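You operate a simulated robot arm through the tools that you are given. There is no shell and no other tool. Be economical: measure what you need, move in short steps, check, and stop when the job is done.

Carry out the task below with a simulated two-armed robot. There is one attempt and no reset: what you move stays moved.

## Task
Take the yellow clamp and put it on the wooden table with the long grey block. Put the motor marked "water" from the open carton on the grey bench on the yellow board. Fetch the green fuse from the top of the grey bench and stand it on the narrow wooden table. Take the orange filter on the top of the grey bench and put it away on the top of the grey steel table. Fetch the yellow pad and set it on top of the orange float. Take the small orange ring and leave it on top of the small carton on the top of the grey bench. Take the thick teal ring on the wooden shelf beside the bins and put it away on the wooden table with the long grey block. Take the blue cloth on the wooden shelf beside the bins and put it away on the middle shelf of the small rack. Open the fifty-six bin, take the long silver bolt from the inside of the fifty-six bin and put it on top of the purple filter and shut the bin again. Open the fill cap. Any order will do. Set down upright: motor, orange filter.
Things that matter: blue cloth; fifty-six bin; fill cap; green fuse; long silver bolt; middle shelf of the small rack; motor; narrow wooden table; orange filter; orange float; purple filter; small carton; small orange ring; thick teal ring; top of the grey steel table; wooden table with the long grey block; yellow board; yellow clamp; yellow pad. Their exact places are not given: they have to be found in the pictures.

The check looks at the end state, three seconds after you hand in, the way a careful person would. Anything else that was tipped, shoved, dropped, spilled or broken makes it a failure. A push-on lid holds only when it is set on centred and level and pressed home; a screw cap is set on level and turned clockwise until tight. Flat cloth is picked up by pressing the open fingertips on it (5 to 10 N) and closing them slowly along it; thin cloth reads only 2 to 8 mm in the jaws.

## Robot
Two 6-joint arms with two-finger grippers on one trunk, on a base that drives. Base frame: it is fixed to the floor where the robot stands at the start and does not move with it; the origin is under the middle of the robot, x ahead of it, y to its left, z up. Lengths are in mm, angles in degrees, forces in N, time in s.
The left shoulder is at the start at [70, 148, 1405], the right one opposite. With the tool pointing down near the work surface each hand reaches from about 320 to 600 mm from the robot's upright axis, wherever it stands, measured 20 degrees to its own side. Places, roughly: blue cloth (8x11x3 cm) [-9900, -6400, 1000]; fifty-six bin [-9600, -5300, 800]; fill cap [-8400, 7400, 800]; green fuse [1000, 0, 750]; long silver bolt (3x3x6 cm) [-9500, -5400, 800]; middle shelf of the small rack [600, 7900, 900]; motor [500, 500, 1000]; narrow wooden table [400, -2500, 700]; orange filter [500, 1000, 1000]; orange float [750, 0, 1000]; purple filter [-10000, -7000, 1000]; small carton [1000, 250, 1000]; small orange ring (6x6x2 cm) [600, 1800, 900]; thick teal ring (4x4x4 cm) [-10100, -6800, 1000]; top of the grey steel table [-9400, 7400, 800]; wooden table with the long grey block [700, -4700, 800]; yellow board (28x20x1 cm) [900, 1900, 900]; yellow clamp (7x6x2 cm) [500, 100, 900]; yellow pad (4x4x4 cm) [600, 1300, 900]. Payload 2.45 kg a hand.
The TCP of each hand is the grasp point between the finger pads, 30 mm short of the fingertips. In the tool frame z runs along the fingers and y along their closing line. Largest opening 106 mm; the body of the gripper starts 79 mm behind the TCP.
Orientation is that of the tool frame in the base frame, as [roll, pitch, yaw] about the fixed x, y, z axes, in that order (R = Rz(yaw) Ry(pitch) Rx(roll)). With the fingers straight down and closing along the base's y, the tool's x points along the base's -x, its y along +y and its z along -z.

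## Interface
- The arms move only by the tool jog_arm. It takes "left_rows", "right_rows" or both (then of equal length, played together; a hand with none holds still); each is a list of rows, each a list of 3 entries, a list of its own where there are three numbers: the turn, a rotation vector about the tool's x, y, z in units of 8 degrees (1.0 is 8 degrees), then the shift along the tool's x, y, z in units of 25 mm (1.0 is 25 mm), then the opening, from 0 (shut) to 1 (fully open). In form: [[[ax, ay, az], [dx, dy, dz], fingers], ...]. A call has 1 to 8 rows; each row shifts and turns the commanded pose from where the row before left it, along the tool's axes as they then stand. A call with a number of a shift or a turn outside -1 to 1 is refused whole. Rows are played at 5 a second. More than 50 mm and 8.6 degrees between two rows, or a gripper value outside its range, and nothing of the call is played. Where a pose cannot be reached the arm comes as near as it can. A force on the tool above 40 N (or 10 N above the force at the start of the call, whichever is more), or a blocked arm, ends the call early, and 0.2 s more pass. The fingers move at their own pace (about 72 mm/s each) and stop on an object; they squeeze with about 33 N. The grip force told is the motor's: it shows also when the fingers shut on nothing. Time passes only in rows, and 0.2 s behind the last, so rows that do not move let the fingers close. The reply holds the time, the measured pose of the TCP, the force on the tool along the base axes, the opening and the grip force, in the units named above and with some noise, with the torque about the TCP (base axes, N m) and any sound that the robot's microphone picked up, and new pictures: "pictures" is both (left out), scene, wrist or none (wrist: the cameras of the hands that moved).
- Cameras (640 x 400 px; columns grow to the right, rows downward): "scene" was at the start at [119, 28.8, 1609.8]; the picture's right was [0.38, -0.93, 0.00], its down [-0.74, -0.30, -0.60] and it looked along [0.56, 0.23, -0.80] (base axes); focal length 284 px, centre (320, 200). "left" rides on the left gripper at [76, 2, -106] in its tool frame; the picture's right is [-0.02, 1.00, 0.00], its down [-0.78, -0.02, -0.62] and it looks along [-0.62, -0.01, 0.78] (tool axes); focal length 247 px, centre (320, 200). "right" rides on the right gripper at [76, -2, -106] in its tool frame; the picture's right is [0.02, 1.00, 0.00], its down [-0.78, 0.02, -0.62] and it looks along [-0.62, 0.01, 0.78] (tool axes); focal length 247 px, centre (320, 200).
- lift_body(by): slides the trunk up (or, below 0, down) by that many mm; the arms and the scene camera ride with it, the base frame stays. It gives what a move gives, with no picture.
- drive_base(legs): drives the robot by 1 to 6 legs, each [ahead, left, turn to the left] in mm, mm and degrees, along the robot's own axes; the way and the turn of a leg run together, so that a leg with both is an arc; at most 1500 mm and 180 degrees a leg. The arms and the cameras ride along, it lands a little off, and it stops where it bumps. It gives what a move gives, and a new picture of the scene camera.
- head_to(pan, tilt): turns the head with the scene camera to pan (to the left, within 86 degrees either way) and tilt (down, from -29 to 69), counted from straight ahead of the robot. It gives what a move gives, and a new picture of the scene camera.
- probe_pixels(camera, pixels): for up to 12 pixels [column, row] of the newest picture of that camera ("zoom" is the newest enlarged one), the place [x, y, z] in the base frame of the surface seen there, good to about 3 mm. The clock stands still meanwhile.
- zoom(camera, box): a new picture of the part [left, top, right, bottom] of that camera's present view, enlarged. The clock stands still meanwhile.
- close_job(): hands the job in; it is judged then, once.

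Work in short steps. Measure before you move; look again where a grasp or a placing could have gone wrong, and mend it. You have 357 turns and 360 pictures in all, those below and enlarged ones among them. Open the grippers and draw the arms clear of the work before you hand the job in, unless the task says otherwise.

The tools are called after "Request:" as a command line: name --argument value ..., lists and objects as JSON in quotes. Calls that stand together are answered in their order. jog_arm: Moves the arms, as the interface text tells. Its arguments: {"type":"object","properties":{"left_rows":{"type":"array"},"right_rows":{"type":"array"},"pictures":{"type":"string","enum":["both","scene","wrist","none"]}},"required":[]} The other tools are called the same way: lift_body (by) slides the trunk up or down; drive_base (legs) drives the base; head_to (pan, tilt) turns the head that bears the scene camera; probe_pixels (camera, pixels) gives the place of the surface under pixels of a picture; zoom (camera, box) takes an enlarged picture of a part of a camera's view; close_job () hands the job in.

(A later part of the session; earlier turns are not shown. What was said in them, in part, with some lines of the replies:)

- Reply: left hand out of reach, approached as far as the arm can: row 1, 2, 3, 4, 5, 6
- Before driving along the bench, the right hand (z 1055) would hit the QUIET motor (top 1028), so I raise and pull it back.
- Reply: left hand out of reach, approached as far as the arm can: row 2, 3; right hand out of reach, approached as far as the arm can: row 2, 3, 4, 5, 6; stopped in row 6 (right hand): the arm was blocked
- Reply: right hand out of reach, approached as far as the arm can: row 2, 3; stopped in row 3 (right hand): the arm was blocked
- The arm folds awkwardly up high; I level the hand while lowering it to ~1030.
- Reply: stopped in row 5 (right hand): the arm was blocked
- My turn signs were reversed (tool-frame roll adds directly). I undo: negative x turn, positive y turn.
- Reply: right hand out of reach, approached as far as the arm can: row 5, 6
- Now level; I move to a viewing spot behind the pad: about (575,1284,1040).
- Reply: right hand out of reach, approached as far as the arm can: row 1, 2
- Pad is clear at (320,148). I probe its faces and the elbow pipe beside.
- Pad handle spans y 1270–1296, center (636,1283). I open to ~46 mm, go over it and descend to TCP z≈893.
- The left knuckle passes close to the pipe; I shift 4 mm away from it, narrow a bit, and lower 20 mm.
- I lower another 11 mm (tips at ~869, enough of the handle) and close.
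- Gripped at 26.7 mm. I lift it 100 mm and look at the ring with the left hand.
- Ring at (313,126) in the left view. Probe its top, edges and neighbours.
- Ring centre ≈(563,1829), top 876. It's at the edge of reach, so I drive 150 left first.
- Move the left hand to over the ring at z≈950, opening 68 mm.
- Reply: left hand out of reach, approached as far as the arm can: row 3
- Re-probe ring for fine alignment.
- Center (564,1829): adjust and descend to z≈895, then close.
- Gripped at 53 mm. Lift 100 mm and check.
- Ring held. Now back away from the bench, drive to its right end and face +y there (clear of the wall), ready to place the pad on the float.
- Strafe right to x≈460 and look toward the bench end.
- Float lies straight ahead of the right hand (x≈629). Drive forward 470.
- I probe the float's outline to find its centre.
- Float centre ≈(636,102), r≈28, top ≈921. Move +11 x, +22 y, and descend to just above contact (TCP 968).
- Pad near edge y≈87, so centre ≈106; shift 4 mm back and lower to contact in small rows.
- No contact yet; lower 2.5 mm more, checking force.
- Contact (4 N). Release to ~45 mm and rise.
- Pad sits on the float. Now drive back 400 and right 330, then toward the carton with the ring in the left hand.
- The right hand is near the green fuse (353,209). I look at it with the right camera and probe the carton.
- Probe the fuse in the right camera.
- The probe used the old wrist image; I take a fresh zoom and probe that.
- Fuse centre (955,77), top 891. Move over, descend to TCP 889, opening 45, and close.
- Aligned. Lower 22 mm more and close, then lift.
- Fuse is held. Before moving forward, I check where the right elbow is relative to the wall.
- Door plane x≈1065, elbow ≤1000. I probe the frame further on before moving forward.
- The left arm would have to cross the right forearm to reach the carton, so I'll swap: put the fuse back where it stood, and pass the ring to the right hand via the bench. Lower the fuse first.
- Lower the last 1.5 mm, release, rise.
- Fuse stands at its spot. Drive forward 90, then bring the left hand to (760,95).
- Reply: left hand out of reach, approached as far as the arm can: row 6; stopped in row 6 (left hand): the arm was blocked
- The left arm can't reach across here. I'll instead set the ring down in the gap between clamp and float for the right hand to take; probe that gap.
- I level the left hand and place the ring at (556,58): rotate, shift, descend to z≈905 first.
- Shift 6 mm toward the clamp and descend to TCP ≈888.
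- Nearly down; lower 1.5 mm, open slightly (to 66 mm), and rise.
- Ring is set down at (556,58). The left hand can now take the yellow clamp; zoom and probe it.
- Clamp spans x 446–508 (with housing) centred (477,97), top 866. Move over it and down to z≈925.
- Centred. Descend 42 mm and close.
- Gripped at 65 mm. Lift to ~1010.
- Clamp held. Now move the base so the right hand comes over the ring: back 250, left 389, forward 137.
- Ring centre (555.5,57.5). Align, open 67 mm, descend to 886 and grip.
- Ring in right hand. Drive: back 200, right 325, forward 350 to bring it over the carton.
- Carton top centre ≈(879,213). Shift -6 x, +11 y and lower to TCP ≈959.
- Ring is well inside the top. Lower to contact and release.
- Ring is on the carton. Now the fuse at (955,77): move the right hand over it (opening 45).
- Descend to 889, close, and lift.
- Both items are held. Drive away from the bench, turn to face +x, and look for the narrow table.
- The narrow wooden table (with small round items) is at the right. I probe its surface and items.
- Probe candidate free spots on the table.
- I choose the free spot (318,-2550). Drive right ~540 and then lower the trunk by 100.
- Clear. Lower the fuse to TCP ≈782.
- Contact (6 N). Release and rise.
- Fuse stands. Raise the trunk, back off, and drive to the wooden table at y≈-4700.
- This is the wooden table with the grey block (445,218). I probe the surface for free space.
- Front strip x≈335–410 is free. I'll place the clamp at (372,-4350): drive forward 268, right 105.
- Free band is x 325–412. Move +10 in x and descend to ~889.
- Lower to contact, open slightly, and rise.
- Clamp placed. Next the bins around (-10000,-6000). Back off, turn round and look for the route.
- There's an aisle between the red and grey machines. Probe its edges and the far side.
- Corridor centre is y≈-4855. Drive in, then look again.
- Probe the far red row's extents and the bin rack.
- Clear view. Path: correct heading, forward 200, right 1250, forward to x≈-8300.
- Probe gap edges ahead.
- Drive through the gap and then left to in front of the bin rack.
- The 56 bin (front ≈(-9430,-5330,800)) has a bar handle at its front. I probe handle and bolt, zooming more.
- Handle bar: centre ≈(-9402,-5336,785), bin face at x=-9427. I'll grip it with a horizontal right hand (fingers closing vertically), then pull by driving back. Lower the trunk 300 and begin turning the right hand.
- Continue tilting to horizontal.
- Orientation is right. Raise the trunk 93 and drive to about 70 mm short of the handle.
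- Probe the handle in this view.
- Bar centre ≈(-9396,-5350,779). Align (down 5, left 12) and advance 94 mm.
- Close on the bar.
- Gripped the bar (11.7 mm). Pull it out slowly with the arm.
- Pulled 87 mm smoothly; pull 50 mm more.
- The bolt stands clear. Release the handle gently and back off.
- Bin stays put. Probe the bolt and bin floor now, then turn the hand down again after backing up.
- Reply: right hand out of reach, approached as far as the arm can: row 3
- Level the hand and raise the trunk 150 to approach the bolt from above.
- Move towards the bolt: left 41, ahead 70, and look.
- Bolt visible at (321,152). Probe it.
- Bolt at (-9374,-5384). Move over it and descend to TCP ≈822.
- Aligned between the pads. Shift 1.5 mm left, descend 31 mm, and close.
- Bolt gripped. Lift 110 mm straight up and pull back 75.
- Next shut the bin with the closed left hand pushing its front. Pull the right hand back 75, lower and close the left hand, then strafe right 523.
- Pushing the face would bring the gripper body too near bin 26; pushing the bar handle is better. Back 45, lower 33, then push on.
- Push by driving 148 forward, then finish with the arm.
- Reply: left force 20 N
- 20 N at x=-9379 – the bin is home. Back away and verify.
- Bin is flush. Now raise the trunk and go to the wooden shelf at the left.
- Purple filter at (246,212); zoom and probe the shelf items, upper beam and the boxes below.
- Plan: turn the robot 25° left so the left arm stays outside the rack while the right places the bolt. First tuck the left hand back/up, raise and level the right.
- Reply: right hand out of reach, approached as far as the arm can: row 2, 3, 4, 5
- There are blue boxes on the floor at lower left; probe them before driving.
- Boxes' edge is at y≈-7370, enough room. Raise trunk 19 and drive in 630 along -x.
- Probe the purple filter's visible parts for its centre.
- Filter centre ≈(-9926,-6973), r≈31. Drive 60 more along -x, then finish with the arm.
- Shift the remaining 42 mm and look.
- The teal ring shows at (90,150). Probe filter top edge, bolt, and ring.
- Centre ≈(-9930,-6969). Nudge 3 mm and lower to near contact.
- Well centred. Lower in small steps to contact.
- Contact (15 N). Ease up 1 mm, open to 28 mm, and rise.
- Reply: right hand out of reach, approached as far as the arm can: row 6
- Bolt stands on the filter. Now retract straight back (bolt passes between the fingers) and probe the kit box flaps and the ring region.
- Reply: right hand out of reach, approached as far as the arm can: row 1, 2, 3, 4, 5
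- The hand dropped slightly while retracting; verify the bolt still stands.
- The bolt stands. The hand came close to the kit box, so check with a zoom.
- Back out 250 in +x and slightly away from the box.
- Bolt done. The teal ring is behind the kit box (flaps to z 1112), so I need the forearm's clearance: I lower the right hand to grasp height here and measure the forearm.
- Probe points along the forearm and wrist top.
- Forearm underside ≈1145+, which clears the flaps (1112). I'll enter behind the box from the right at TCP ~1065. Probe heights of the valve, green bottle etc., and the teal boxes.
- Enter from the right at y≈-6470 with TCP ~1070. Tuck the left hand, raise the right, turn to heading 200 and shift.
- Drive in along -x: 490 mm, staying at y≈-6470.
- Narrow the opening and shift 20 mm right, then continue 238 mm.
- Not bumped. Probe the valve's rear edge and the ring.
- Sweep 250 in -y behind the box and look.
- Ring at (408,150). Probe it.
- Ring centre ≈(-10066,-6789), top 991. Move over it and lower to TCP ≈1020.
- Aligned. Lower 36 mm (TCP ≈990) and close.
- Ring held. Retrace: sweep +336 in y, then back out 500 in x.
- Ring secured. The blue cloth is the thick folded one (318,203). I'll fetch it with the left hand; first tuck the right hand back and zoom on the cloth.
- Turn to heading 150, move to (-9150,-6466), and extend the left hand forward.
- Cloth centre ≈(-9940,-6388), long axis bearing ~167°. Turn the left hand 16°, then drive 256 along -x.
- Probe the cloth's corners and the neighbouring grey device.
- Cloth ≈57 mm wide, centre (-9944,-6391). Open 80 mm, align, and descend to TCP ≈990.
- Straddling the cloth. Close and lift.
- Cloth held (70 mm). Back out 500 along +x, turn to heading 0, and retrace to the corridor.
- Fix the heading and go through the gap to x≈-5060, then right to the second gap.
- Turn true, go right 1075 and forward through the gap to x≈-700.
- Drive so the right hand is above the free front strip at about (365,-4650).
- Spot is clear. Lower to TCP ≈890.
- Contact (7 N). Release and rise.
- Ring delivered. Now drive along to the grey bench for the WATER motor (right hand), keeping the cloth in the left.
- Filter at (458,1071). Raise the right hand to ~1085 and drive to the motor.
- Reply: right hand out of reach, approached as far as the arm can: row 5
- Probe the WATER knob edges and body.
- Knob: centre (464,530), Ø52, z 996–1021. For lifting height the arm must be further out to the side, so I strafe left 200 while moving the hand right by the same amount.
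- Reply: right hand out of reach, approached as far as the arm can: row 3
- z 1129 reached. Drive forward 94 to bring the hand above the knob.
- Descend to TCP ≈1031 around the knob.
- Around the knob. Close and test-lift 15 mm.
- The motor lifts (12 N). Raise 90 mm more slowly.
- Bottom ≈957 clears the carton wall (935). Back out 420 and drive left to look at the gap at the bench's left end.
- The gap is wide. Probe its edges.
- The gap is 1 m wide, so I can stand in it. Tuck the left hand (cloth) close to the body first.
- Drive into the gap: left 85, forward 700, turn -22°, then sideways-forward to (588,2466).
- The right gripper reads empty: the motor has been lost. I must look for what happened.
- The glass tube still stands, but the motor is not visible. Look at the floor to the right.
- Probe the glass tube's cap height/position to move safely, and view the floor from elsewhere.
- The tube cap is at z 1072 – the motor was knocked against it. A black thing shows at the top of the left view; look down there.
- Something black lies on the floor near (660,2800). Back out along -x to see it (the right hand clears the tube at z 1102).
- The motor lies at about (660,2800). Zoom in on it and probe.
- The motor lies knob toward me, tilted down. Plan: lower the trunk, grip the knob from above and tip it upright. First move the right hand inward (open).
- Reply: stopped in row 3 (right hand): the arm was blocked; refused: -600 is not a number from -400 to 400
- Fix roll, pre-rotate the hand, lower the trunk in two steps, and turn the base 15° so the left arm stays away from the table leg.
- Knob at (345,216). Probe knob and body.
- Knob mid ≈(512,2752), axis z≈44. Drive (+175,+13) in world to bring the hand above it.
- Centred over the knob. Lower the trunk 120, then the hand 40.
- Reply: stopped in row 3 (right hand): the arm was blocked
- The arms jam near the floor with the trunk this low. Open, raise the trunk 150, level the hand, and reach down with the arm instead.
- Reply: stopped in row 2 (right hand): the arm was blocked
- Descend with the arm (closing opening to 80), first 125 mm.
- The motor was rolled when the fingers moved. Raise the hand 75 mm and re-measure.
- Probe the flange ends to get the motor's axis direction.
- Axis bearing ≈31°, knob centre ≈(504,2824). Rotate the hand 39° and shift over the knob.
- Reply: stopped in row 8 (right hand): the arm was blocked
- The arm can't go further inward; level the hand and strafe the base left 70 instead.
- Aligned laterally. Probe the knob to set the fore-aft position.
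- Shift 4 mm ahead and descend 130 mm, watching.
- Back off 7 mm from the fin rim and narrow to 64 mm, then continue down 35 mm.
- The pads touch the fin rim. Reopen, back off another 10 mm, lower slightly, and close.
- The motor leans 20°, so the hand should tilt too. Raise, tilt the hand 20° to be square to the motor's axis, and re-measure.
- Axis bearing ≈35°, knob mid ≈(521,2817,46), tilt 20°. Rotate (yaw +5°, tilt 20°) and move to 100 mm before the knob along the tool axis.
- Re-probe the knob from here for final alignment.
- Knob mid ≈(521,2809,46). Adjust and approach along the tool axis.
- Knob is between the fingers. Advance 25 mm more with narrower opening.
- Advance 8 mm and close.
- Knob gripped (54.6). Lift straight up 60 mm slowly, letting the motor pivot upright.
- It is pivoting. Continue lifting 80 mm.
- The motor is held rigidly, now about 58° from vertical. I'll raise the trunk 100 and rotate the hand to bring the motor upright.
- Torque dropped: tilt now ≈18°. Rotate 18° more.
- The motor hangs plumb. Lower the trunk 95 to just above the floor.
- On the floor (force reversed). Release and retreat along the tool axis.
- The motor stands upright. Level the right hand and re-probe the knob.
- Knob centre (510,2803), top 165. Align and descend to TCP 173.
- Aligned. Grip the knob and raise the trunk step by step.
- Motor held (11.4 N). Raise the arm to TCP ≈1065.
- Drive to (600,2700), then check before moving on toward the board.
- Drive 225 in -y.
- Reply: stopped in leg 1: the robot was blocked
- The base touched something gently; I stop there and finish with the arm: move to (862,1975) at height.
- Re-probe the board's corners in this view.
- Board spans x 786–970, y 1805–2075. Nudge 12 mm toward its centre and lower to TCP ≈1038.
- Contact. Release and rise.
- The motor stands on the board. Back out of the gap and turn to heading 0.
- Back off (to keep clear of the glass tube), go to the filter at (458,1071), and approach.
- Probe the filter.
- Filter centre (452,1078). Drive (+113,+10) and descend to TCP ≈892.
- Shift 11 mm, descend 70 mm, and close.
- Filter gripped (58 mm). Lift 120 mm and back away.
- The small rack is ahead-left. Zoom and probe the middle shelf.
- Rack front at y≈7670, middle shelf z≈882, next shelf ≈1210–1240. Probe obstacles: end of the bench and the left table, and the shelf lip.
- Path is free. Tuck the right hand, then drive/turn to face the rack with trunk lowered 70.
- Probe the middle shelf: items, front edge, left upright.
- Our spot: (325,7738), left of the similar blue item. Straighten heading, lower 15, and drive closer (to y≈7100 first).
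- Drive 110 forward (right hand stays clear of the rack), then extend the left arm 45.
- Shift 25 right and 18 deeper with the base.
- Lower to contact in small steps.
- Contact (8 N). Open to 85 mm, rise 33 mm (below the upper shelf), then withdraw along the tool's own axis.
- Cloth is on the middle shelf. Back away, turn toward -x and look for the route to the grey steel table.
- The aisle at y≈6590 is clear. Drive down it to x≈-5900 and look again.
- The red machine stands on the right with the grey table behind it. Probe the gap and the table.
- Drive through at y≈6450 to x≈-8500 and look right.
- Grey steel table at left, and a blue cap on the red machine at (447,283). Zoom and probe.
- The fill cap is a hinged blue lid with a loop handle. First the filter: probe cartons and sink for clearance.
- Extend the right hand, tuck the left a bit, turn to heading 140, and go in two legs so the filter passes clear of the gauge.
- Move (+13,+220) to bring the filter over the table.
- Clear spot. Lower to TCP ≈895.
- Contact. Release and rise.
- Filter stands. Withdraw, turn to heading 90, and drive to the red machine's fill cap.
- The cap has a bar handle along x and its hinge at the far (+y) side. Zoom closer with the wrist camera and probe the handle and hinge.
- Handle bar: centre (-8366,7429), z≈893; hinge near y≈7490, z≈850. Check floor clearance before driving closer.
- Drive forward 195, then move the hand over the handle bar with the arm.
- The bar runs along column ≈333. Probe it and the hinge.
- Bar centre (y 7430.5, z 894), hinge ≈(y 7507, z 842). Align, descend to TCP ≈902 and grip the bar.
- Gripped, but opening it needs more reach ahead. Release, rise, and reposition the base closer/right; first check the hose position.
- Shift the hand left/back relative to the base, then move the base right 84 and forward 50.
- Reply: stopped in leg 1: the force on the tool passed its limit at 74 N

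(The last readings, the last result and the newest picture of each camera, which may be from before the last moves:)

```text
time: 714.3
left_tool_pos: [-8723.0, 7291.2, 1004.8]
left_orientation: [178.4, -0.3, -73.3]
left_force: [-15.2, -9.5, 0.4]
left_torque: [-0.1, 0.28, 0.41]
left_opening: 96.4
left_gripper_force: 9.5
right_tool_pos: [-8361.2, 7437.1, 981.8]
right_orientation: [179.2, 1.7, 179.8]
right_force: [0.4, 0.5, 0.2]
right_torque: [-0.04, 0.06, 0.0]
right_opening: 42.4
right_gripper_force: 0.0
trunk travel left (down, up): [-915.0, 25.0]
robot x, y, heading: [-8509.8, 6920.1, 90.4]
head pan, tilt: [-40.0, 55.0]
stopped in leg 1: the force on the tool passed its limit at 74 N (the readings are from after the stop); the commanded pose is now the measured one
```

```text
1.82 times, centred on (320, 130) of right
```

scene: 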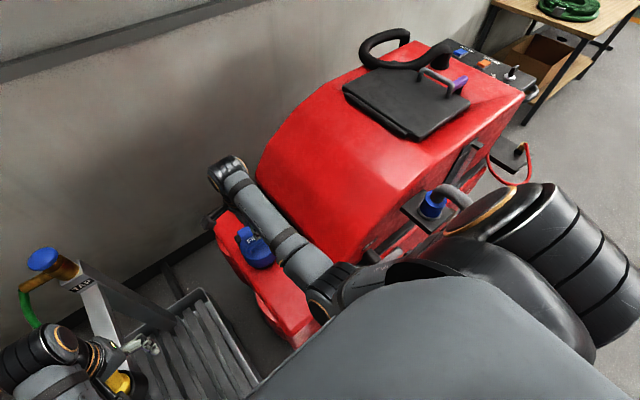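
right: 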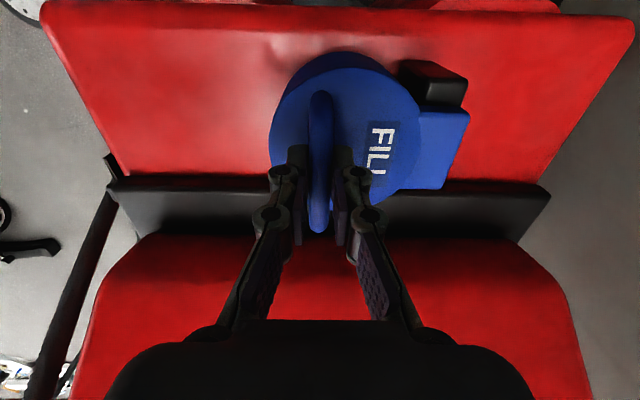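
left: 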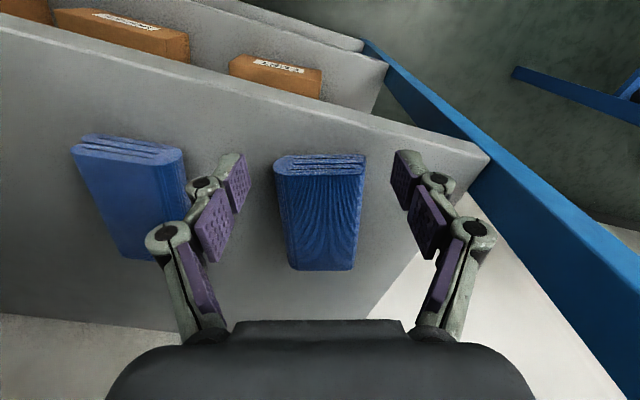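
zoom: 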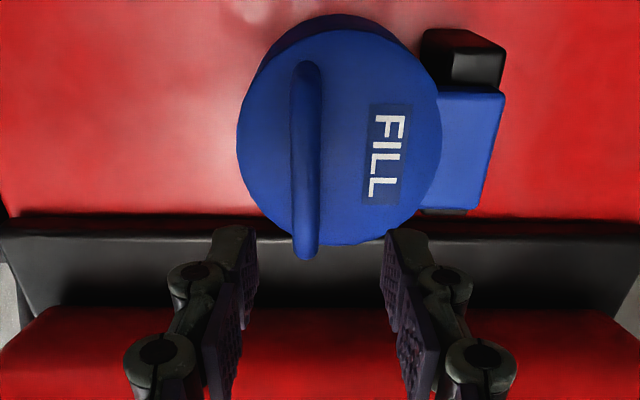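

The left hand bumped the tap post. Draw it back and up at once, then check the tap.

Request:
jog_arm --left_rows '[[[0, 0, 0], [0.2, 0.5, 0], 0.9], [[0, 0, 0], [0.5, 0.5, 0], 0.9], [[0, 0, 0], [1, 0, -0.3], 0.9], [[0, 0, 0], [1, 0, -0.5], 0.9], [[0, 0, 0], [0.5, 0, -0.5], 0.9]]' --pictures "scene"

Request:
head_to --pan 10 --tilt 50

```text
time: 715.5
left_tool_pos: [-8720.6, 7210.7, 1038.9]
left_orientation: [178.9, -0.1, -73.3]
left_force: [-0.8, 0.1, 0.3]
left_torque: [0.02, -0.02, -0.01]
left_opening: 95.8
left_gripper_force: 0.0
right_tool_pos: [-8361.0, 7435.2, 983.3]
right_orientation: [179.1, 1.6, 179.8]
right_force: [-0.4, 0.0, 0.5]
right_torque: [0.01, 0.0, 0.01]
right_opening: 42.2
right_gripper_force: 0.0
trunk travel left (down, up): [-915.0, 25.0]
robot x, y, heading: [-8507.7, 6925.5, 90.4]
head pan, tilt: [-40.0, 55.0]
```

scene: 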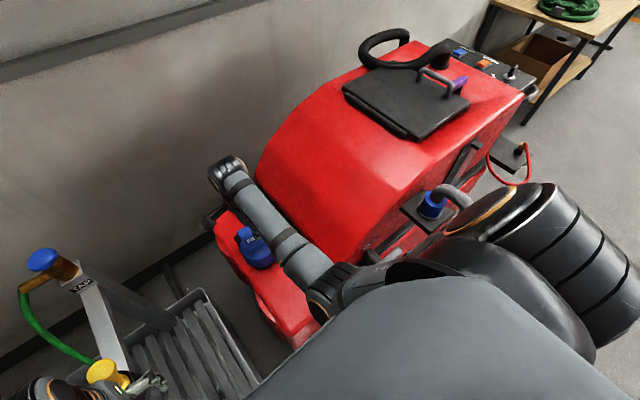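

```text
time: 716.7
left_tool_pos: [-8720.8, 7211.3, 1039.9]
left_orientation: [178.8, 0.0, -73.5]
left_force: [0.1, -0.2, 0.3]
left_torque: [0.0, 0.0, -0.03]
left_opening: 95.3
left_gripper_force: 0.0
right_tool_pos: [-8361.5, 7435.1, 981.1]
right_orientation: [179.0, 1.6, 179.8]
right_force: [-0.5, -0.2, -0.1]
right_torque: [-0.01, -0.03, -0.02]
right_opening: 42.6
right_gripper_force: 0.0
trunk travel left (down, up): [-915.0, 25.0]
robot x, y, heading: [-8505.7, 6918.6, 90.3]
head pan, tilt: [10.0, 50.0]
```

scene: 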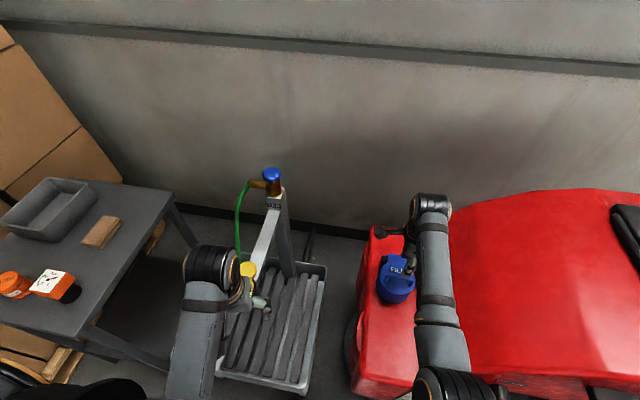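

Zoom on the sink and tap to see if anything was moved.

Request:
zoom --camera "scene" --box '[200, 150, 340, 400]'

Request:
zoom --camera "scene" --box '[0, 160, 200, 320]'

```text
1.60 times, centred on (270, 275) of scene
```

zoom: 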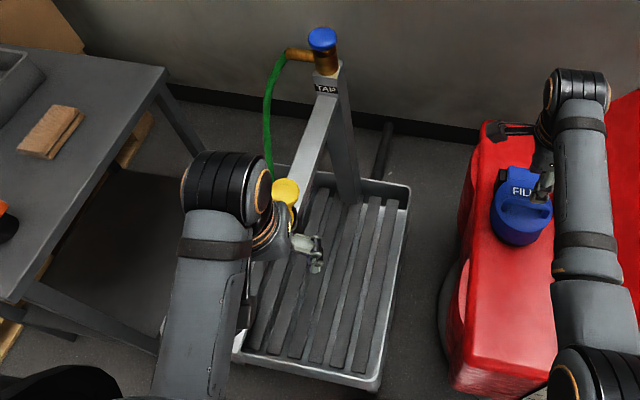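

```text
2.50 times, centred on (100, 240) of scene
```

zoom: 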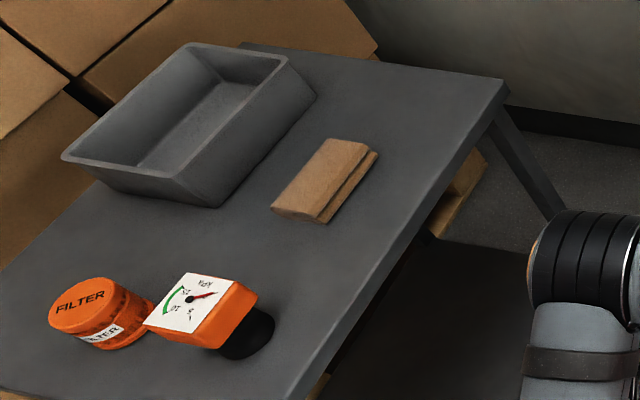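

Nothing disturbed. Align and grip the handle bar again.

Request:
jog_arm --right_rows '[[[0.12, 0.2, 0], [0.18, -0.18, 0], 0.4], [[0, 0, 0], [0, 0, 1], 0.4], [[0, 0, 0], [0, 0, 1], 0.4], [[0, 0, 0], [0, 0, 1], 0.4], [[0, 0, 0], [0, 0, 0.15], 0.4], [[0, 0, 0], [0, 0, 0], 0.0], [[0, 0, 0], [0, 0, 0], 0.0]]' --pictures "wrist"

```text
time: 718.3
left_tool_pos: [-8721.7, 7211.5, 1040.2]
left_orientation: [178.8, -0.1, -73.4]
left_force: [0.2, 0.3, -0.5]
left_torque: [0.0, 0.01, 0.01]
left_opening: 95.4
left_gripper_force: 0.0
right_tool_pos: [-8366.7, 7431.8, 904.1]
right_orientation: [-179.8, -0.1, 179.9]
right_force: [-0.8, -2.5, -0.5]
right_torque: [-0.11, 0.1, 0.13]
right_opening: 11.6
right_gripper_force: 38.2
trunk travel left (down, up): [-915.0, 25.0]
robot x, y, heading: [-8506.2, 6918.5, 90.4]
head pan, tilt: [10.0, 50.0]
```

right: 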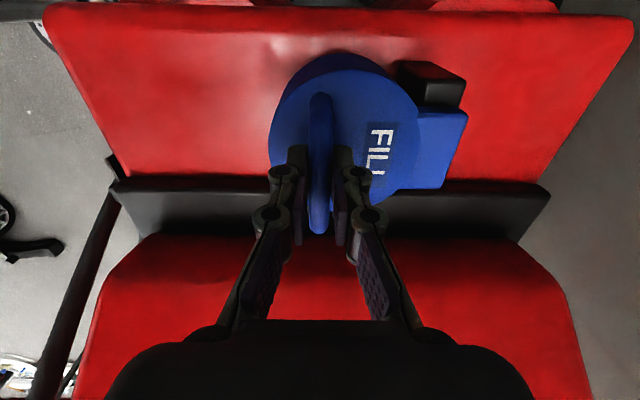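

Start swinging it open: first 20° along the arc.

Request:
jog_arm --right_rows '[[[0, 0, 0], [0, 0.41, -0.5], 0.0], [[0, 0, 0], [0, 0.49, -0.42], 0.0]]' --pictures "wrist"

```text
time: 718.9
left_tool_pos: [-8720.6, 7211.7, 1039.5]
left_orientation: [178.8, -0.2, -73.3]
left_force: [-0.9, -0.8, 0.2]
left_torque: [-0.02, -0.01, -0.01]
left_opening: 95.4
left_gripper_force: 0.1
right_tool_pos: [-8367.4, 7454.8, 926.9]
right_orientation: [-179.7, 0.0, 179.8]
right_force: [-0.8, 1.7, -6.4]
right_torque: [-0.2, 0.02, 0.3]
right_opening: 11.7
right_gripper_force: 39.1
trunk travel left (down, up): [-915.0, 25.0]
robot x, y, heading: [-8508.0, 6921.4, 90.6]
head pan, tilt: [10.0, 50.0]
```

right: 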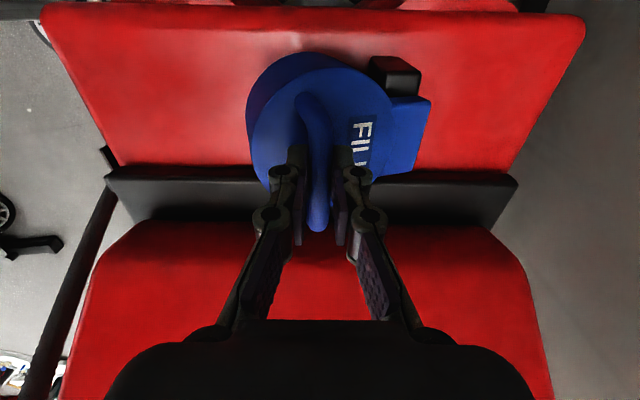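

It opens. Continue to about 50°.

Request:
jog_arm --right_rows '[[[0, 0, 0], [0, 0.55, -0.33], 0.0], [[0, 0, 0], [0, 0.6, -0.23], 0.0], [[0, 0, 0], [0, 0.62, -0.12], 0.0]]' --pictures "both"

```text
time: 719.7
left_tool_pos: [-8720.6, 7210.6, 1039.6]
left_orientation: [178.7, -0.1, -73.4]
left_force: [-0.1, 0.2, 0.5]
left_torque: [-0.04, 0.05, -0.03]
left_opening: 95.4
left_gripper_force: 0.1
right_tool_pos: [-8367.3, 7499.9, 945.2]
right_orientation: [180.0, 0.1, 179.8]
right_force: [0.9, -1.8, 4.0]
right_torque: [-0.17, 0.64, 0.59]
right_opening: 11.5
right_gripper_force: 39.1
trunk travel left (down, up): [-915.0, 25.0]
robot x, y, heading: [-8507.1, 6922.0, 90.4]
head pan, tilt: [10.0, 50.0]
```

scene: 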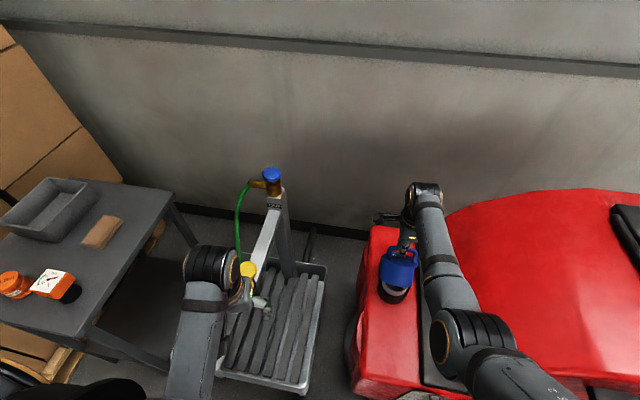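
right: 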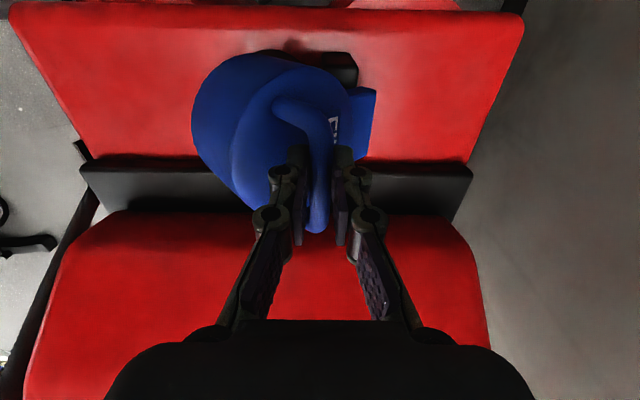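

Continue 50→75°.

Request:
jog_arm --right_rows '[[[0, 0, 0], [0, 0.64, 0], 0.0], [[0, 0, 0], [0, 0.64, 0.1], 0.0], [[0, 0, 0], [0, 0.4, 0.15], 0.0]]' --pictures "both"

```text
time: 720.5
left_tool_pos: [-8721.3, 7208.8, 1040.4]
left_orientation: [178.9, 0.0, -73.4]
left_force: [-0.1, 0.5, 0.2]
left_torque: [0.0, 0.0, 0.0]
left_opening: 95.3
left_gripper_force: 0.0
right_tool_pos: [-8367.7, 7542.2, 941.7]
right_orientation: [179.5, -0.1, 179.8]
right_force: [-1.4, 6.1, 21.5]
right_torque: [0.07, 0.32, 0.79]
right_opening: 11.7
right_gripper_force: 38.4
trunk travel left (down, up): [-915.0, 25.0]
robot x, y, heading: [-8505.8, 6920.3, 90.3]
head pan, tilt: [10.0, 50.0]
```

scene: 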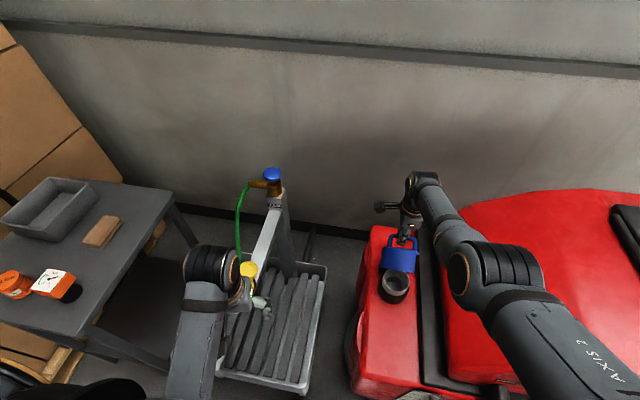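
right: 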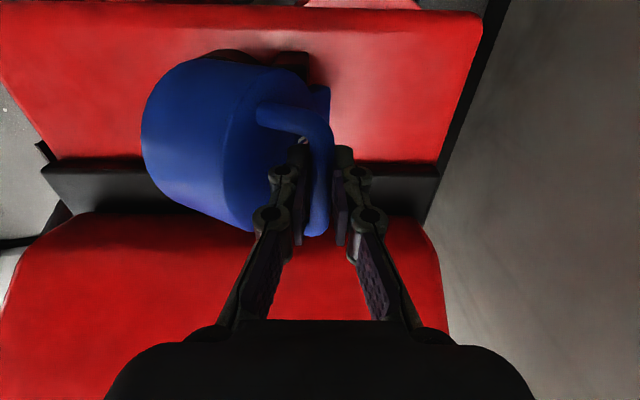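

About 78° now; the bar pushes up, so the true arc is a bit higher. Ease up and continue ahead.

Request:
jog_arm --right_rows '[[[0, 0, 0], [0, 0.3, -0.15], 0.0], [[0, 0, 0], [0, 0.5, 0], 0.0], [[0, 0, 0], [0, 0.4, 0.1], 0.0]]' --pictures "both"

```text
time: 721.3
left_tool_pos: [-8723.4, 7211.4, 1038.1]
left_orientation: [179.0, -0.3, -73.5]
left_force: [-0.5, -0.4, -0.4]
left_torque: [0.0, -0.01, 0.0]
left_opening: 95.4
left_gripper_force: 0.0
right_tool_pos: [-8364.3, 7543.3, 945.9]
right_orientation: [-179.4, 0.1, 179.9]
right_force: [-17.3, -5.7, -26.6]
right_torque: [-0.08, 0.24, 0.81]
right_opening: 12.7
right_gripper_force: 38.9
right hand out of reach, approached as far as the arm can: row 1, 2, 3
trunk travel left (down, up): [-915.0, 25.0]
robot x, y, heading: [-8507.8, 6921.4, 90.2]
head pan, tilt: [10.0, 50.0]
```

scene: 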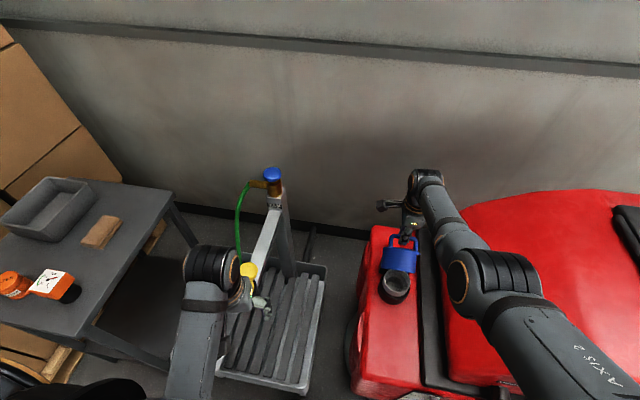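
right: 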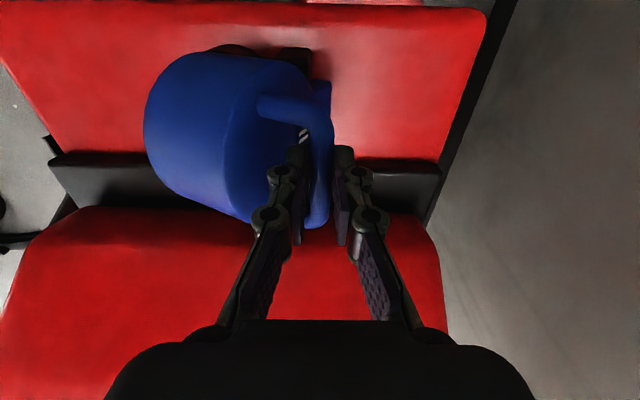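

Zoom to judge the lid's angle and ease the force.

Request:
jog_arm --right_rows '[[[0, 0, 0], [0, -0.2, 0.12], 0.0]]' --pictures "none"

Request:
zoom --camera "scene" --box '[360, 170, 480, 320]'

Request:
drive_base --legs '[[14, 0, 0]]'

```text
time: 721.7
left_tool_pos: [-8723.1, 7211.4, 1039.1]
left_orientation: [178.9, -0.4, -73.4]
left_force: [0.3, -0.5, 0.6]
left_torque: [0.01, -0.06, 0.02]
left_opening: 95.2
left_gripper_force: 0.0
right_tool_pos: [-8362.9, 7540.2, 946.2]
right_orientation: [-179.8, 0.0, 179.8]
right_force: [-16.1, -1.6, -15.1]
right_torque: [0.05, 0.39, 0.74]
right_opening: 11.5
right_gripper_force: 38.8
trunk travel left (down, up): [-915.0, 25.0]
robot x, y, heading: [-8507.4, 6922.9, 90.3]
head pan, tilt: [10.0, 50.0]
```

```text
2.67 times, centred on (420, 245) of scene
```

zoom: 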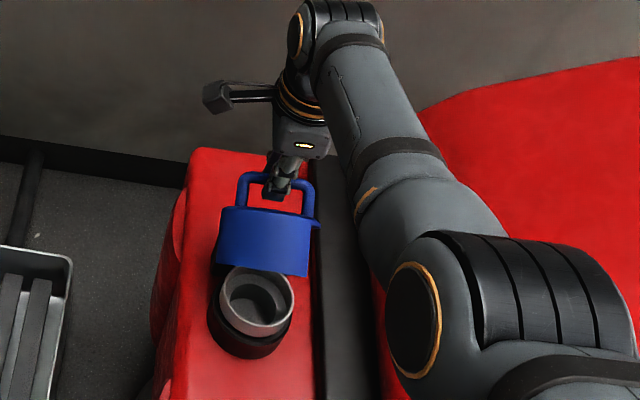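

```text
time: 722.4
left_tool_pos: [-8723.7, 7222.5, 1039.5]
left_orientation: [178.9, -0.1, -73.5]
left_force: [-0.6, -0.4, 0.6]
left_torque: [0.06, -0.01, 0.0]
left_opening: 95.3
left_gripper_force: 0.1
right_tool_pos: [-8362.3, 7550.7, 946.2]
right_orientation: [-179.9, 0.0, 179.8]
right_force: [-14.6, -6.2, -21.0]
right_torque: [-0.02, -0.19, 0.72]
right_opening: 12.0
right_gripper_force: 38.7
trunk travel left (down, up): [-915.0, 25.0]
robot x, y, heading: [-8507.3, 6936.5, 90.6]
head pan, tilt: [10.0, 50.0]
```

scene: 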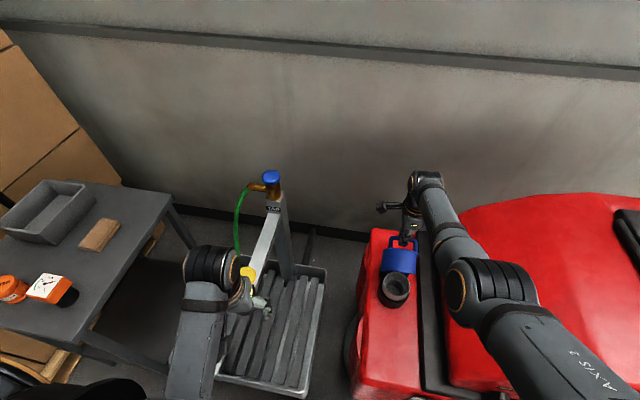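

≈84°. Lower the hand 8 mm (relieves the pull) and nudge the base 12 mm forward.

Request:
jog_arm --right_rows '[[[0, 0, 0], [0.2, 0, 0.2], 0.0], [[0, 0, 0], [0, 0.3, 0.15], 0.0]]' --pictures "none"

Request:
drive_base --legs '[[12, 0, 0]]'

Request:
zoom --camera "scene" --box '[360, 170, 480, 320]'

```text
time: 723.0
left_tool_pos: [-8720.4, 7223.2, 1041.0]
left_orientation: [178.8, 0.0, -73.4]
left_force: [0.4, 0.0, 0.5]
left_torque: [0.02, 0.0, 0.0]
left_opening: 95.5
left_gripper_force: 0.0
right_tool_pos: [-8363.4, 7555.8, 944.1]
right_orientation: [179.6, 0.0, 179.8]
right_force: [9.4, 9.3, 27.4]
right_torque: [0.16, -0.24, 0.82]
right_opening: 12.2
right_gripper_force: 38.6
right hand out of reach, approached as far as the arm can: row 2
trunk travel left (down, up): [-915.0, 25.0]
robot x, y, heading: [-8506.3, 6933.2, 90.5]
head pan, tilt: [10.0, 50.0]
```

```text
time: 723.8
left_tool_pos: [-8719.5, 7233.2, 1039.9]
left_orientation: [179.0, -0.1, -73.4]
left_force: [-0.5, -1.3, 0.3]
left_torque: [0.05, 0.02, 0.01]
left_opening: 95.4
left_gripper_force: 0.1
right_tool_pos: [-8362.3, 7561.6, 940.5]
right_orientation: [-179.7, 0.1, 179.8]
right_force: [12.3, 6.8, 13.1]
right_torque: [0.27, -0.78, 0.79]
right_opening: 11.6
right_gripper_force: 38.7
trunk travel left (down, up): [-915.0, 25.0]
robot x, y, heading: [-8508.5, 6947.6, 90.6]
head pan, tilt: [10.0, 50.0]
```

scene: 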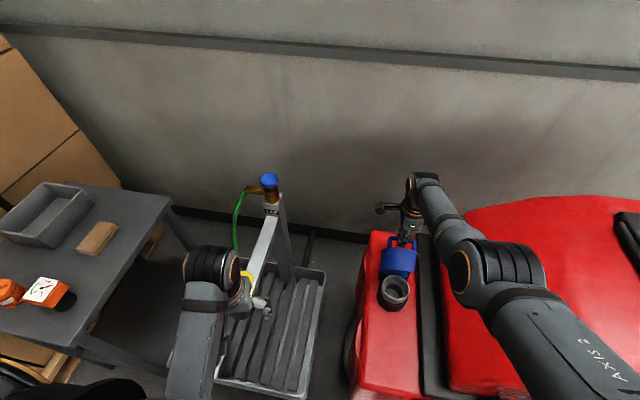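

```text
2.67 times, centred on (420, 245) of scene
```

zoom: 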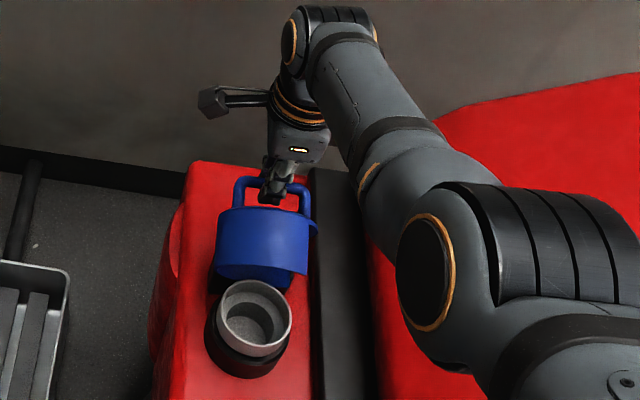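

≈92°. Lower another 6 mm and nudge 14 mm more.

Request:
drive_base --legs '[[14, 0, 0]]'

Request:
jog_arm --right_rows '[[[0, 0, 0], [0, 0.1, 0.15], 0.0], [[0, 0, 0], [0, 0.1, 0.15], 0.0]]' --pictures "scene"

```text
time: 724.6
left_tool_pos: [-8720.7, 7237.9, 1039.0]
left_orientation: [178.8, -0.2, -73.2]
left_force: [0.2, 0.3, -0.7]
left_torque: [0.0, -0.05, 0.03]
left_opening: 95.5
left_gripper_force: 0.0
right_tool_pos: [-8362.6, 7568.1, 938.1]
right_orientation: [-179.6, 0.3, -179.9]
right_force: [2.0, -0.6, 2.8]
right_torque: [-0.2, 0.25, 0.65]
right_opening: 12.0
right_gripper_force: 38.6
trunk travel left (down, up): [-915.0, 25.0]
robot x, y, heading: [-8507.1, 6951.4, 90.6]
head pan, tilt: [10.0, 50.0]
stopped in leg 1: the robot was blocked; the commanded pose is now the measured one
```

scene: 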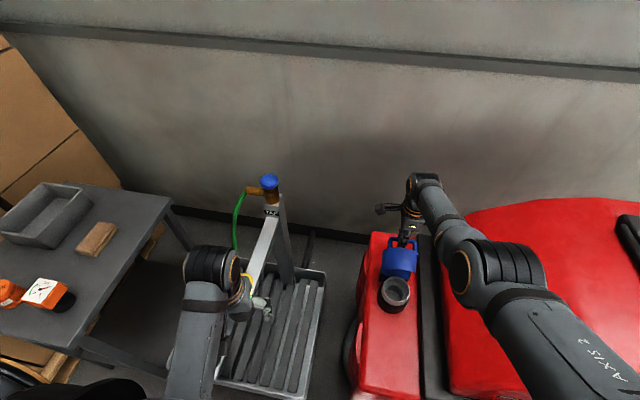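

```text
time: 725.2
left_tool_pos: [-8722.1, 7236.8, 1040.1]
left_orientation: [179.0, -0.2, -73.3]
left_force: [-0.3, -0.6, -0.6]
left_torque: [-0.02, 0.05, -0.02]
left_opening: 95.4
left_gripper_force: 0.0
right_tool_pos: [-8363.6, 7568.8, 937.0]
right_orientation: [-180.0, 0.3, -179.9]
right_force: [-1.8, 9.3, 21.0]
right_torque: [0.06, 0.5, 0.69]
right_opening: 11.9
right_gripper_force: 39.0
right hand out of reach, approached as far as the arm can: row 1, 2
trunk travel left (down, up): [-915.0, 25.0]
robot x, y, heading: [-8503.0, 6948.9, 90.8]
head pan, tilt: [10.0, 50.0]
```

scene: 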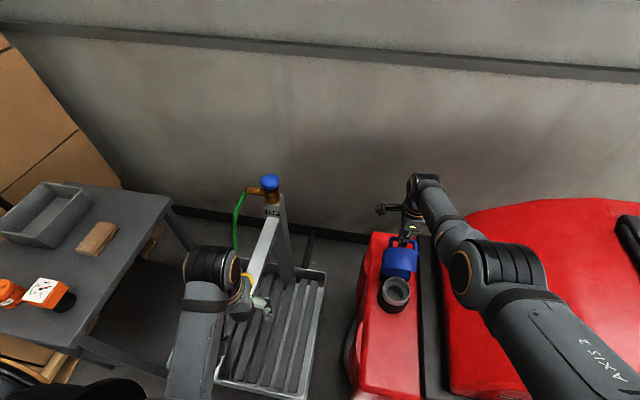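

≈98°, past vertical. Open the fingers slightly and rise off the bar.

Request:
jog_arm --right_rows '[[[0, 0, 0], [0, 0, 0], 0.22], [[0, 0, 0], [0, 0, 0], 0.25], [[0, 0, 0], [0, 0, -0.6], 0.25], [[0, 0, 0], [0, -0.1, -0.8], 0.25]]' --pictures "both"

Request:
zoom --camera "scene" --box '[360, 170, 480, 320]'

```text
time: 726.2
left_tool_pos: [-8721.6, 7239.0, 1038.9]
left_orientation: [178.9, -0.3, -73.2]
left_force: [-0.8, 0.7, 0.3]
left_torque: [-0.02, -0.01, -0.03]
left_opening: 95.4
left_gripper_force: 0.1
right_tool_pos: [-8361.7, 7562.1, 969.1]
right_orientation: [-179.5, 0.4, -180.0]
right_force: [-0.4, 1.0, 0.5]
right_torque: [0.03, 0.03, 0.02]
right_opening: 26.4
right_gripper_force: 0.1
trunk travel left (down, up): [-915.0, 25.0]
robot x, y, heading: [-8507.4, 6948.9, 90.3]
head pan, tilt: [10.0, 50.0]
```

scene: 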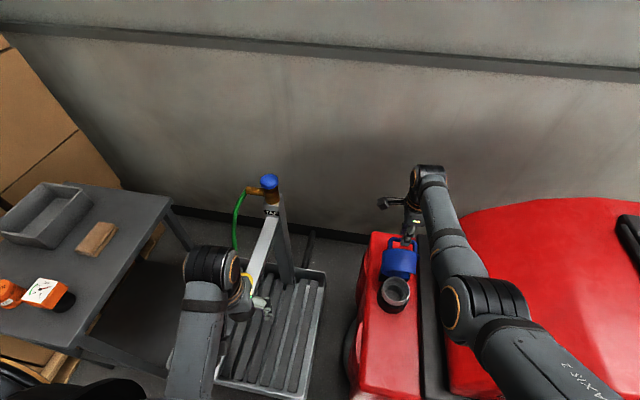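
right: 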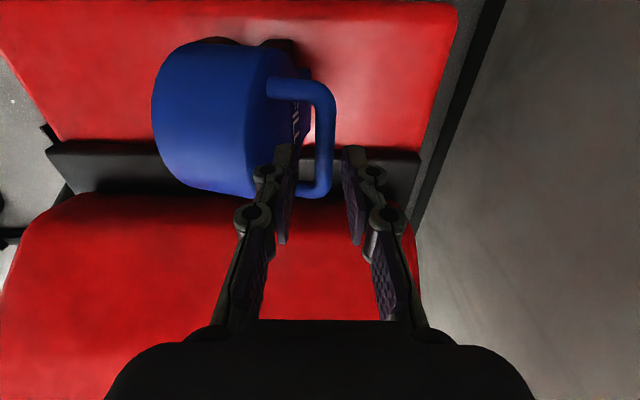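

```text
2.67 times, centred on (420, 245) of scene
```

zoom: 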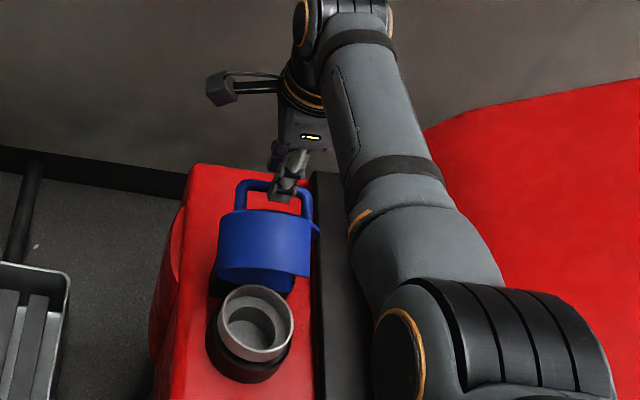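

The lid stays. Rise 40 mm more and probe the lid's pose.

Request:
jog_arm --right_rows '[[[0, 0, 0], [0, 0, -0.8], 0.25], [[0, 0, 0], [0, -0.5, -0.8], 0.25], [[0, 0, 0], [0, -1, 0], 0.1], [[0, 0, 0], [0, -1, 0], 0.0], [[0, 0, 0], [0, -1, 0], 0.0]]' --pictures "wrist"

Request:
zoom --camera "scene" --box '[360, 170, 480, 320]'

Request:
probe_pixels --camera "zoom" --pixels '[[270, 185], [250, 215], [260, 245], [255, 270], [240, 240], [310, 240], [255, 300], [285, 345], [260, 190]]'

```text
time: 727.4
left_tool_pos: [-8721.4, 7238.1, 1040.0]
left_orientation: [178.8, -0.1, -73.2]
left_force: [0.7, 1.2, -0.1]
left_torque: [0.01, 0.0, 0.0]
left_opening: 95.3
left_gripper_force: 0.1
right_tool_pos: [-8362.6, 7474.2, 1010.5]
right_orientation: [-179.5, 0.3, -180.0]
right_force: [-0.6, -0.6, 0.1]
right_torque: [0.0, 0.0, -0.03]
right_opening: 0.0
right_gripper_force: 29.0
trunk travel left (down, up): [-915.0, 25.0]
robot x, y, heading: [-8502.6, 6951.9, 90.5]
head pan, tilt: [10.0, 50.0]
```

right: 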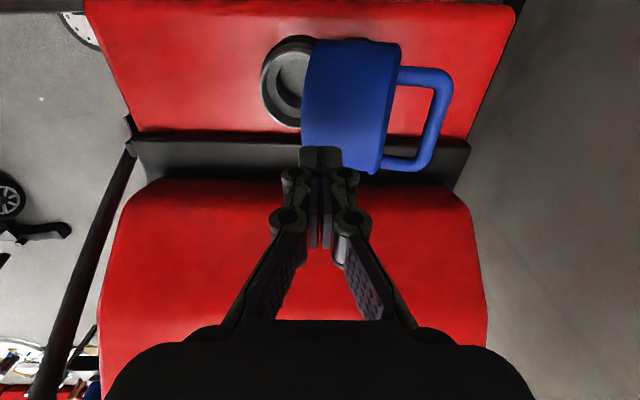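

```text
2.67 times, centred on (420, 245) of scene
```

zoom: 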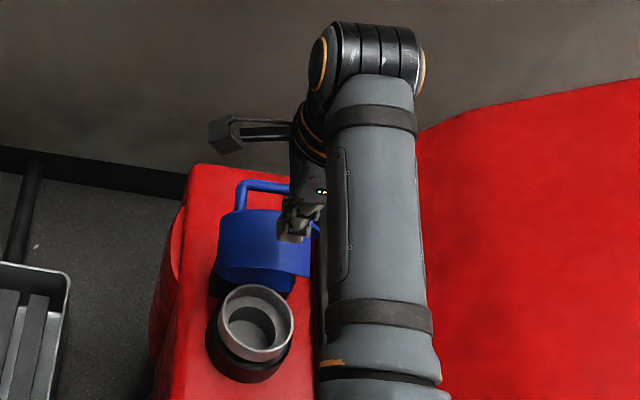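

```text
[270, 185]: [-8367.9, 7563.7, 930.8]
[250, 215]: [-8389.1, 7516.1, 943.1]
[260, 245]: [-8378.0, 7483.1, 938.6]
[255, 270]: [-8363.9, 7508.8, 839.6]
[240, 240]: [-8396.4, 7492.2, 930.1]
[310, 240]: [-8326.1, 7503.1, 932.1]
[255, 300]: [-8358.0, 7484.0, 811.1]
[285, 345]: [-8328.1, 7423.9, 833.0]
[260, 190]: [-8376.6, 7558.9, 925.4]
```

The lid stays up at ~92°. For safety, push it further back with closed fingers against its rim.

Request:
jog_arm --right_rows '[[[0, 0, 0], [0.1, -0.9, 0], 0.0], [[0, 0, 0], [0, -0.6, 0], 0.0], [[0, 0, 0], [0, 0, 0.9], 0.0], [[0, 0, 0], [0, 0, 0.9], 0.0], [[0, 0, 0], [0, 0, 0.9], 0.0], [[0, 0, 0], [0, 0.8, 0], 0.0]]' --pictures "wrist"

```text
time: 728.8
left_tool_pos: [-8720.7, 7240.2, 1038.9]
left_orientation: [178.8, -0.3, -73.2]
left_force: [0.0, 0.0, -0.6]
left_torque: [-0.02, 0.02, 0.02]
left_opening: 95.2
left_gripper_force: 0.1
right_tool_pos: [-8364.3, 7459.4, 941.5]
right_orientation: [-179.3, 0.1, -179.9]
right_force: [0.4, -0.2, 0.2]
right_torque: [-0.04, 0.04, 0.04]
right_opening: 0.0
right_gripper_force: 29.3
trunk travel left (down, up): [-915.0, 25.0]
robot x, y, heading: [-8510.7, 6949.0, 90.7]
head pan, tilt: [10.0, 50.0]
```

right: 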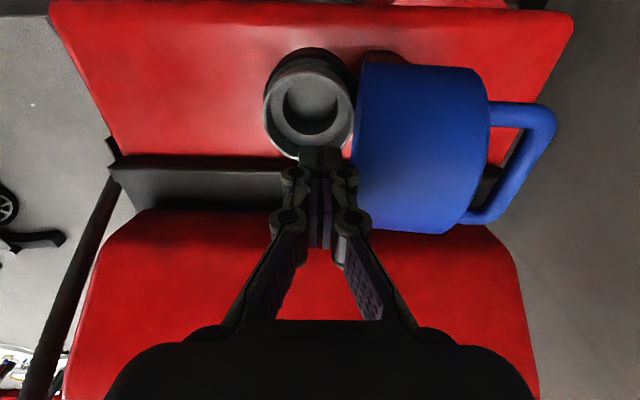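

Push +y in steps, watching force.

Request:
jog_arm --right_rows '[[[0, 0, 0], [0, 0.6, 0], 0.0], [[0, 0, 0], [0, 0.6, 0], 0.0], [[0, 0, 0], [0, 0.6, 0], 0.0], [[0, 0, 0], [0, 0.6, 0], 0.0]]' --pictures "wrist"

```text
time: 729.7
left_tool_pos: [-8721.1, 7231.7, 1041.5]
left_orientation: [178.8, 0.1, -73.3]
left_force: [-0.5, 0.3, 0.7]
left_torque: [-0.04, -0.02, 0.0]
left_opening: 95.6
left_gripper_force: 0.1
right_tool_pos: [-8364.6, 7486.6, 939.4]
right_orientation: [-177.6, 0.5, -179.9]
right_force: [3.8, -41.0, 25.6]
right_torque: [0.65, 0.04, -0.06]
right_opening: 0.0
right_gripper_force: 28.6
trunk travel left (down, up): [-915.0, 25.0]
robot x, y, heading: [-8504.1, 6949.7, 90.5]
head pan, tilt: [10.0, 50.0]
stopped in row 4 (right hand): the force on the tool passed its limit at 52 N (the readings are from after the stop); the commanded pose is now the measured one
```

right: 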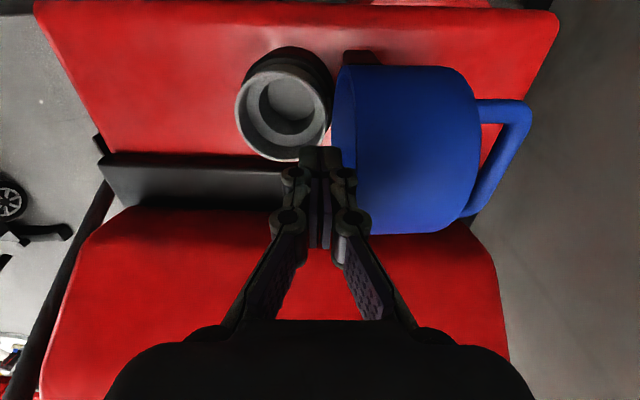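

The lid is against its stop – fully open. Retreat back and up, then drive away and check.

Request:
jog_arm --right_rows '[[[0, 0, 0], [0, -0.8, 0], 0.0], [[0, 0, 0], [0, -0.8, -0.5], 0.0], [[0, 0, 0], [0, 0, -1], 0.1], [[0, 0, 0], [0, 0, -1], 0.3], [[0, 0, 0], [0, 0, -1], 0.5]]' --pictures "none"

Request:
drive_base --legs '[[-400, 0, 0]]'

Request:
head_to --pan -8 --tilt 35

Request:
zoom --camera "scene" --box '[240, 120, 440, 280]'

```text
time: 730.9
left_tool_pos: [-8721.9, 7237.2, 1038.0]
left_orientation: [178.8, -0.2, -73.1]
left_force: [-0.7, -0.3, 0.3]
left_torque: [0.0, 0.01, -0.01]
left_opening: 95.5
left_gripper_force: 0.0
right_tool_pos: [-8362.5, 7457.8, 1026.4]
right_orientation: [-178.0, 0.7, 180.0]
right_force: [0.4, 0.0, -0.7]
right_torque: [0.03, -0.01, 0.02]
right_opening: 52.9
right_gripper_force: 0.1
trunk travel left (down, up): [-915.0, 25.0]
robot x, y, heading: [-8505.1, 6949.0, 90.7]
head pan, tilt: [10.0, 50.0]
```

```text
time: 733.4
left_tool_pos: [-8717.5, 6839.0, 1037.7]
left_orientation: [178.8, -0.3, -73.1]
left_force: [-0.1, 0.2, 0.6]
left_torque: [-0.02, 0.0, 0.01]
left_opening: 95.7
left_gripper_force: 0.0
right_tool_pos: [-8360.3, 7058.7, 1026.1]
right_orientation: [-178.0, 0.5, -180.0]
right_force: [-0.2, -0.1, 0.2]
right_torque: [-0.01, 0.01, 0.02]
right_opening: 52.9
right_gripper_force: 0.1
trunk travel left (down, up): [-915.0, 25.0]
robot x, y, heading: [-8501.1, 6549.1, 90.8]
head pan, tilt: [10.0, 50.0]
```

scene: 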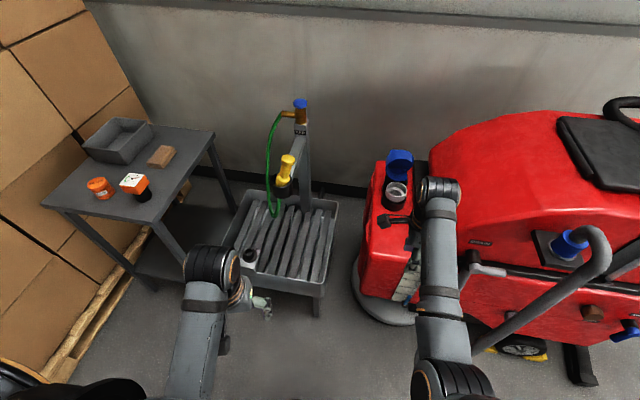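

```text
time: 734.2
left_tool_pos: [-8716.3, 6837.2, 1038.7]
left_orientation: [178.9, -0.2, -73.2]
left_force: [0.0, -0.3, -0.2]
left_torque: [0.01, -0.02, 0.0]
left_opening: 95.6
left_gripper_force: 0.1
right_tool_pos: [-8359.5, 7057.4, 1026.5]
right_orientation: [-178.2, 0.5, 179.9]
right_force: [0.3, -0.6, 0.5]
right_torque: [0.04, 0.0, 0.02]
right_opening: 53.2
right_gripper_force: 0.1
trunk travel left (down, up): [-915.0, 25.0]
robot x, y, heading: [-8506.5, 6544.3, 90.3]
head pan, tilt: [-8.0, 35.0]
```

scene: 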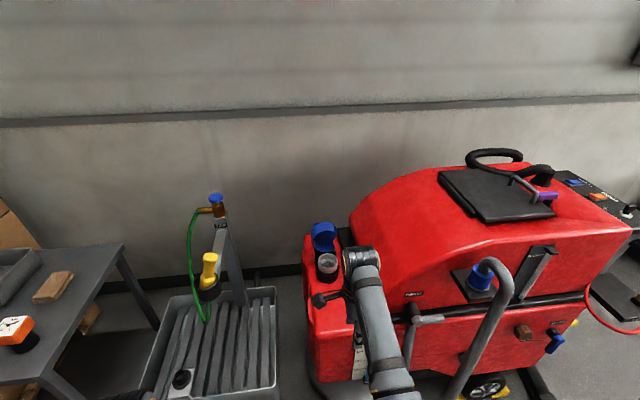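

```text
2.50 times, centred on (340, 200) of scene
```

zoom: 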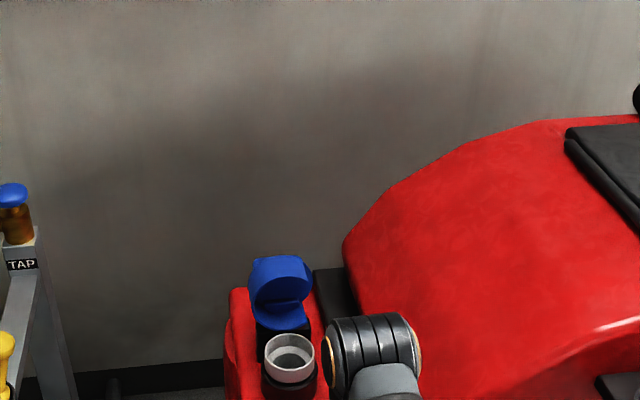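

The fill cap is open and stays open, the filter stands on the steel table, and both grippers are empty, open and clear. I hand in.

Request:
close_job

```text
The job is handed in.
```

I did all ten tasks and handed the job in, but the motor was dropped along the way and a few other things were bumped.

- **Motor:** while I carried it, it hit the glass tube at the end of the grey bench and fell to the floor. I picked it up, and it now stands upright on the yellow board. I could not check it for damage; the tube was still standing.
- **Bumps:** my left hand struck the tap post beside the red machine with 74 N. The base also stopped lightly against the bench and the red machine. Nothing looked moved there afterwards.
- **Checks:** each placement was checked in the pictures when it was made. I did not go back to check the earlier ones at the end.
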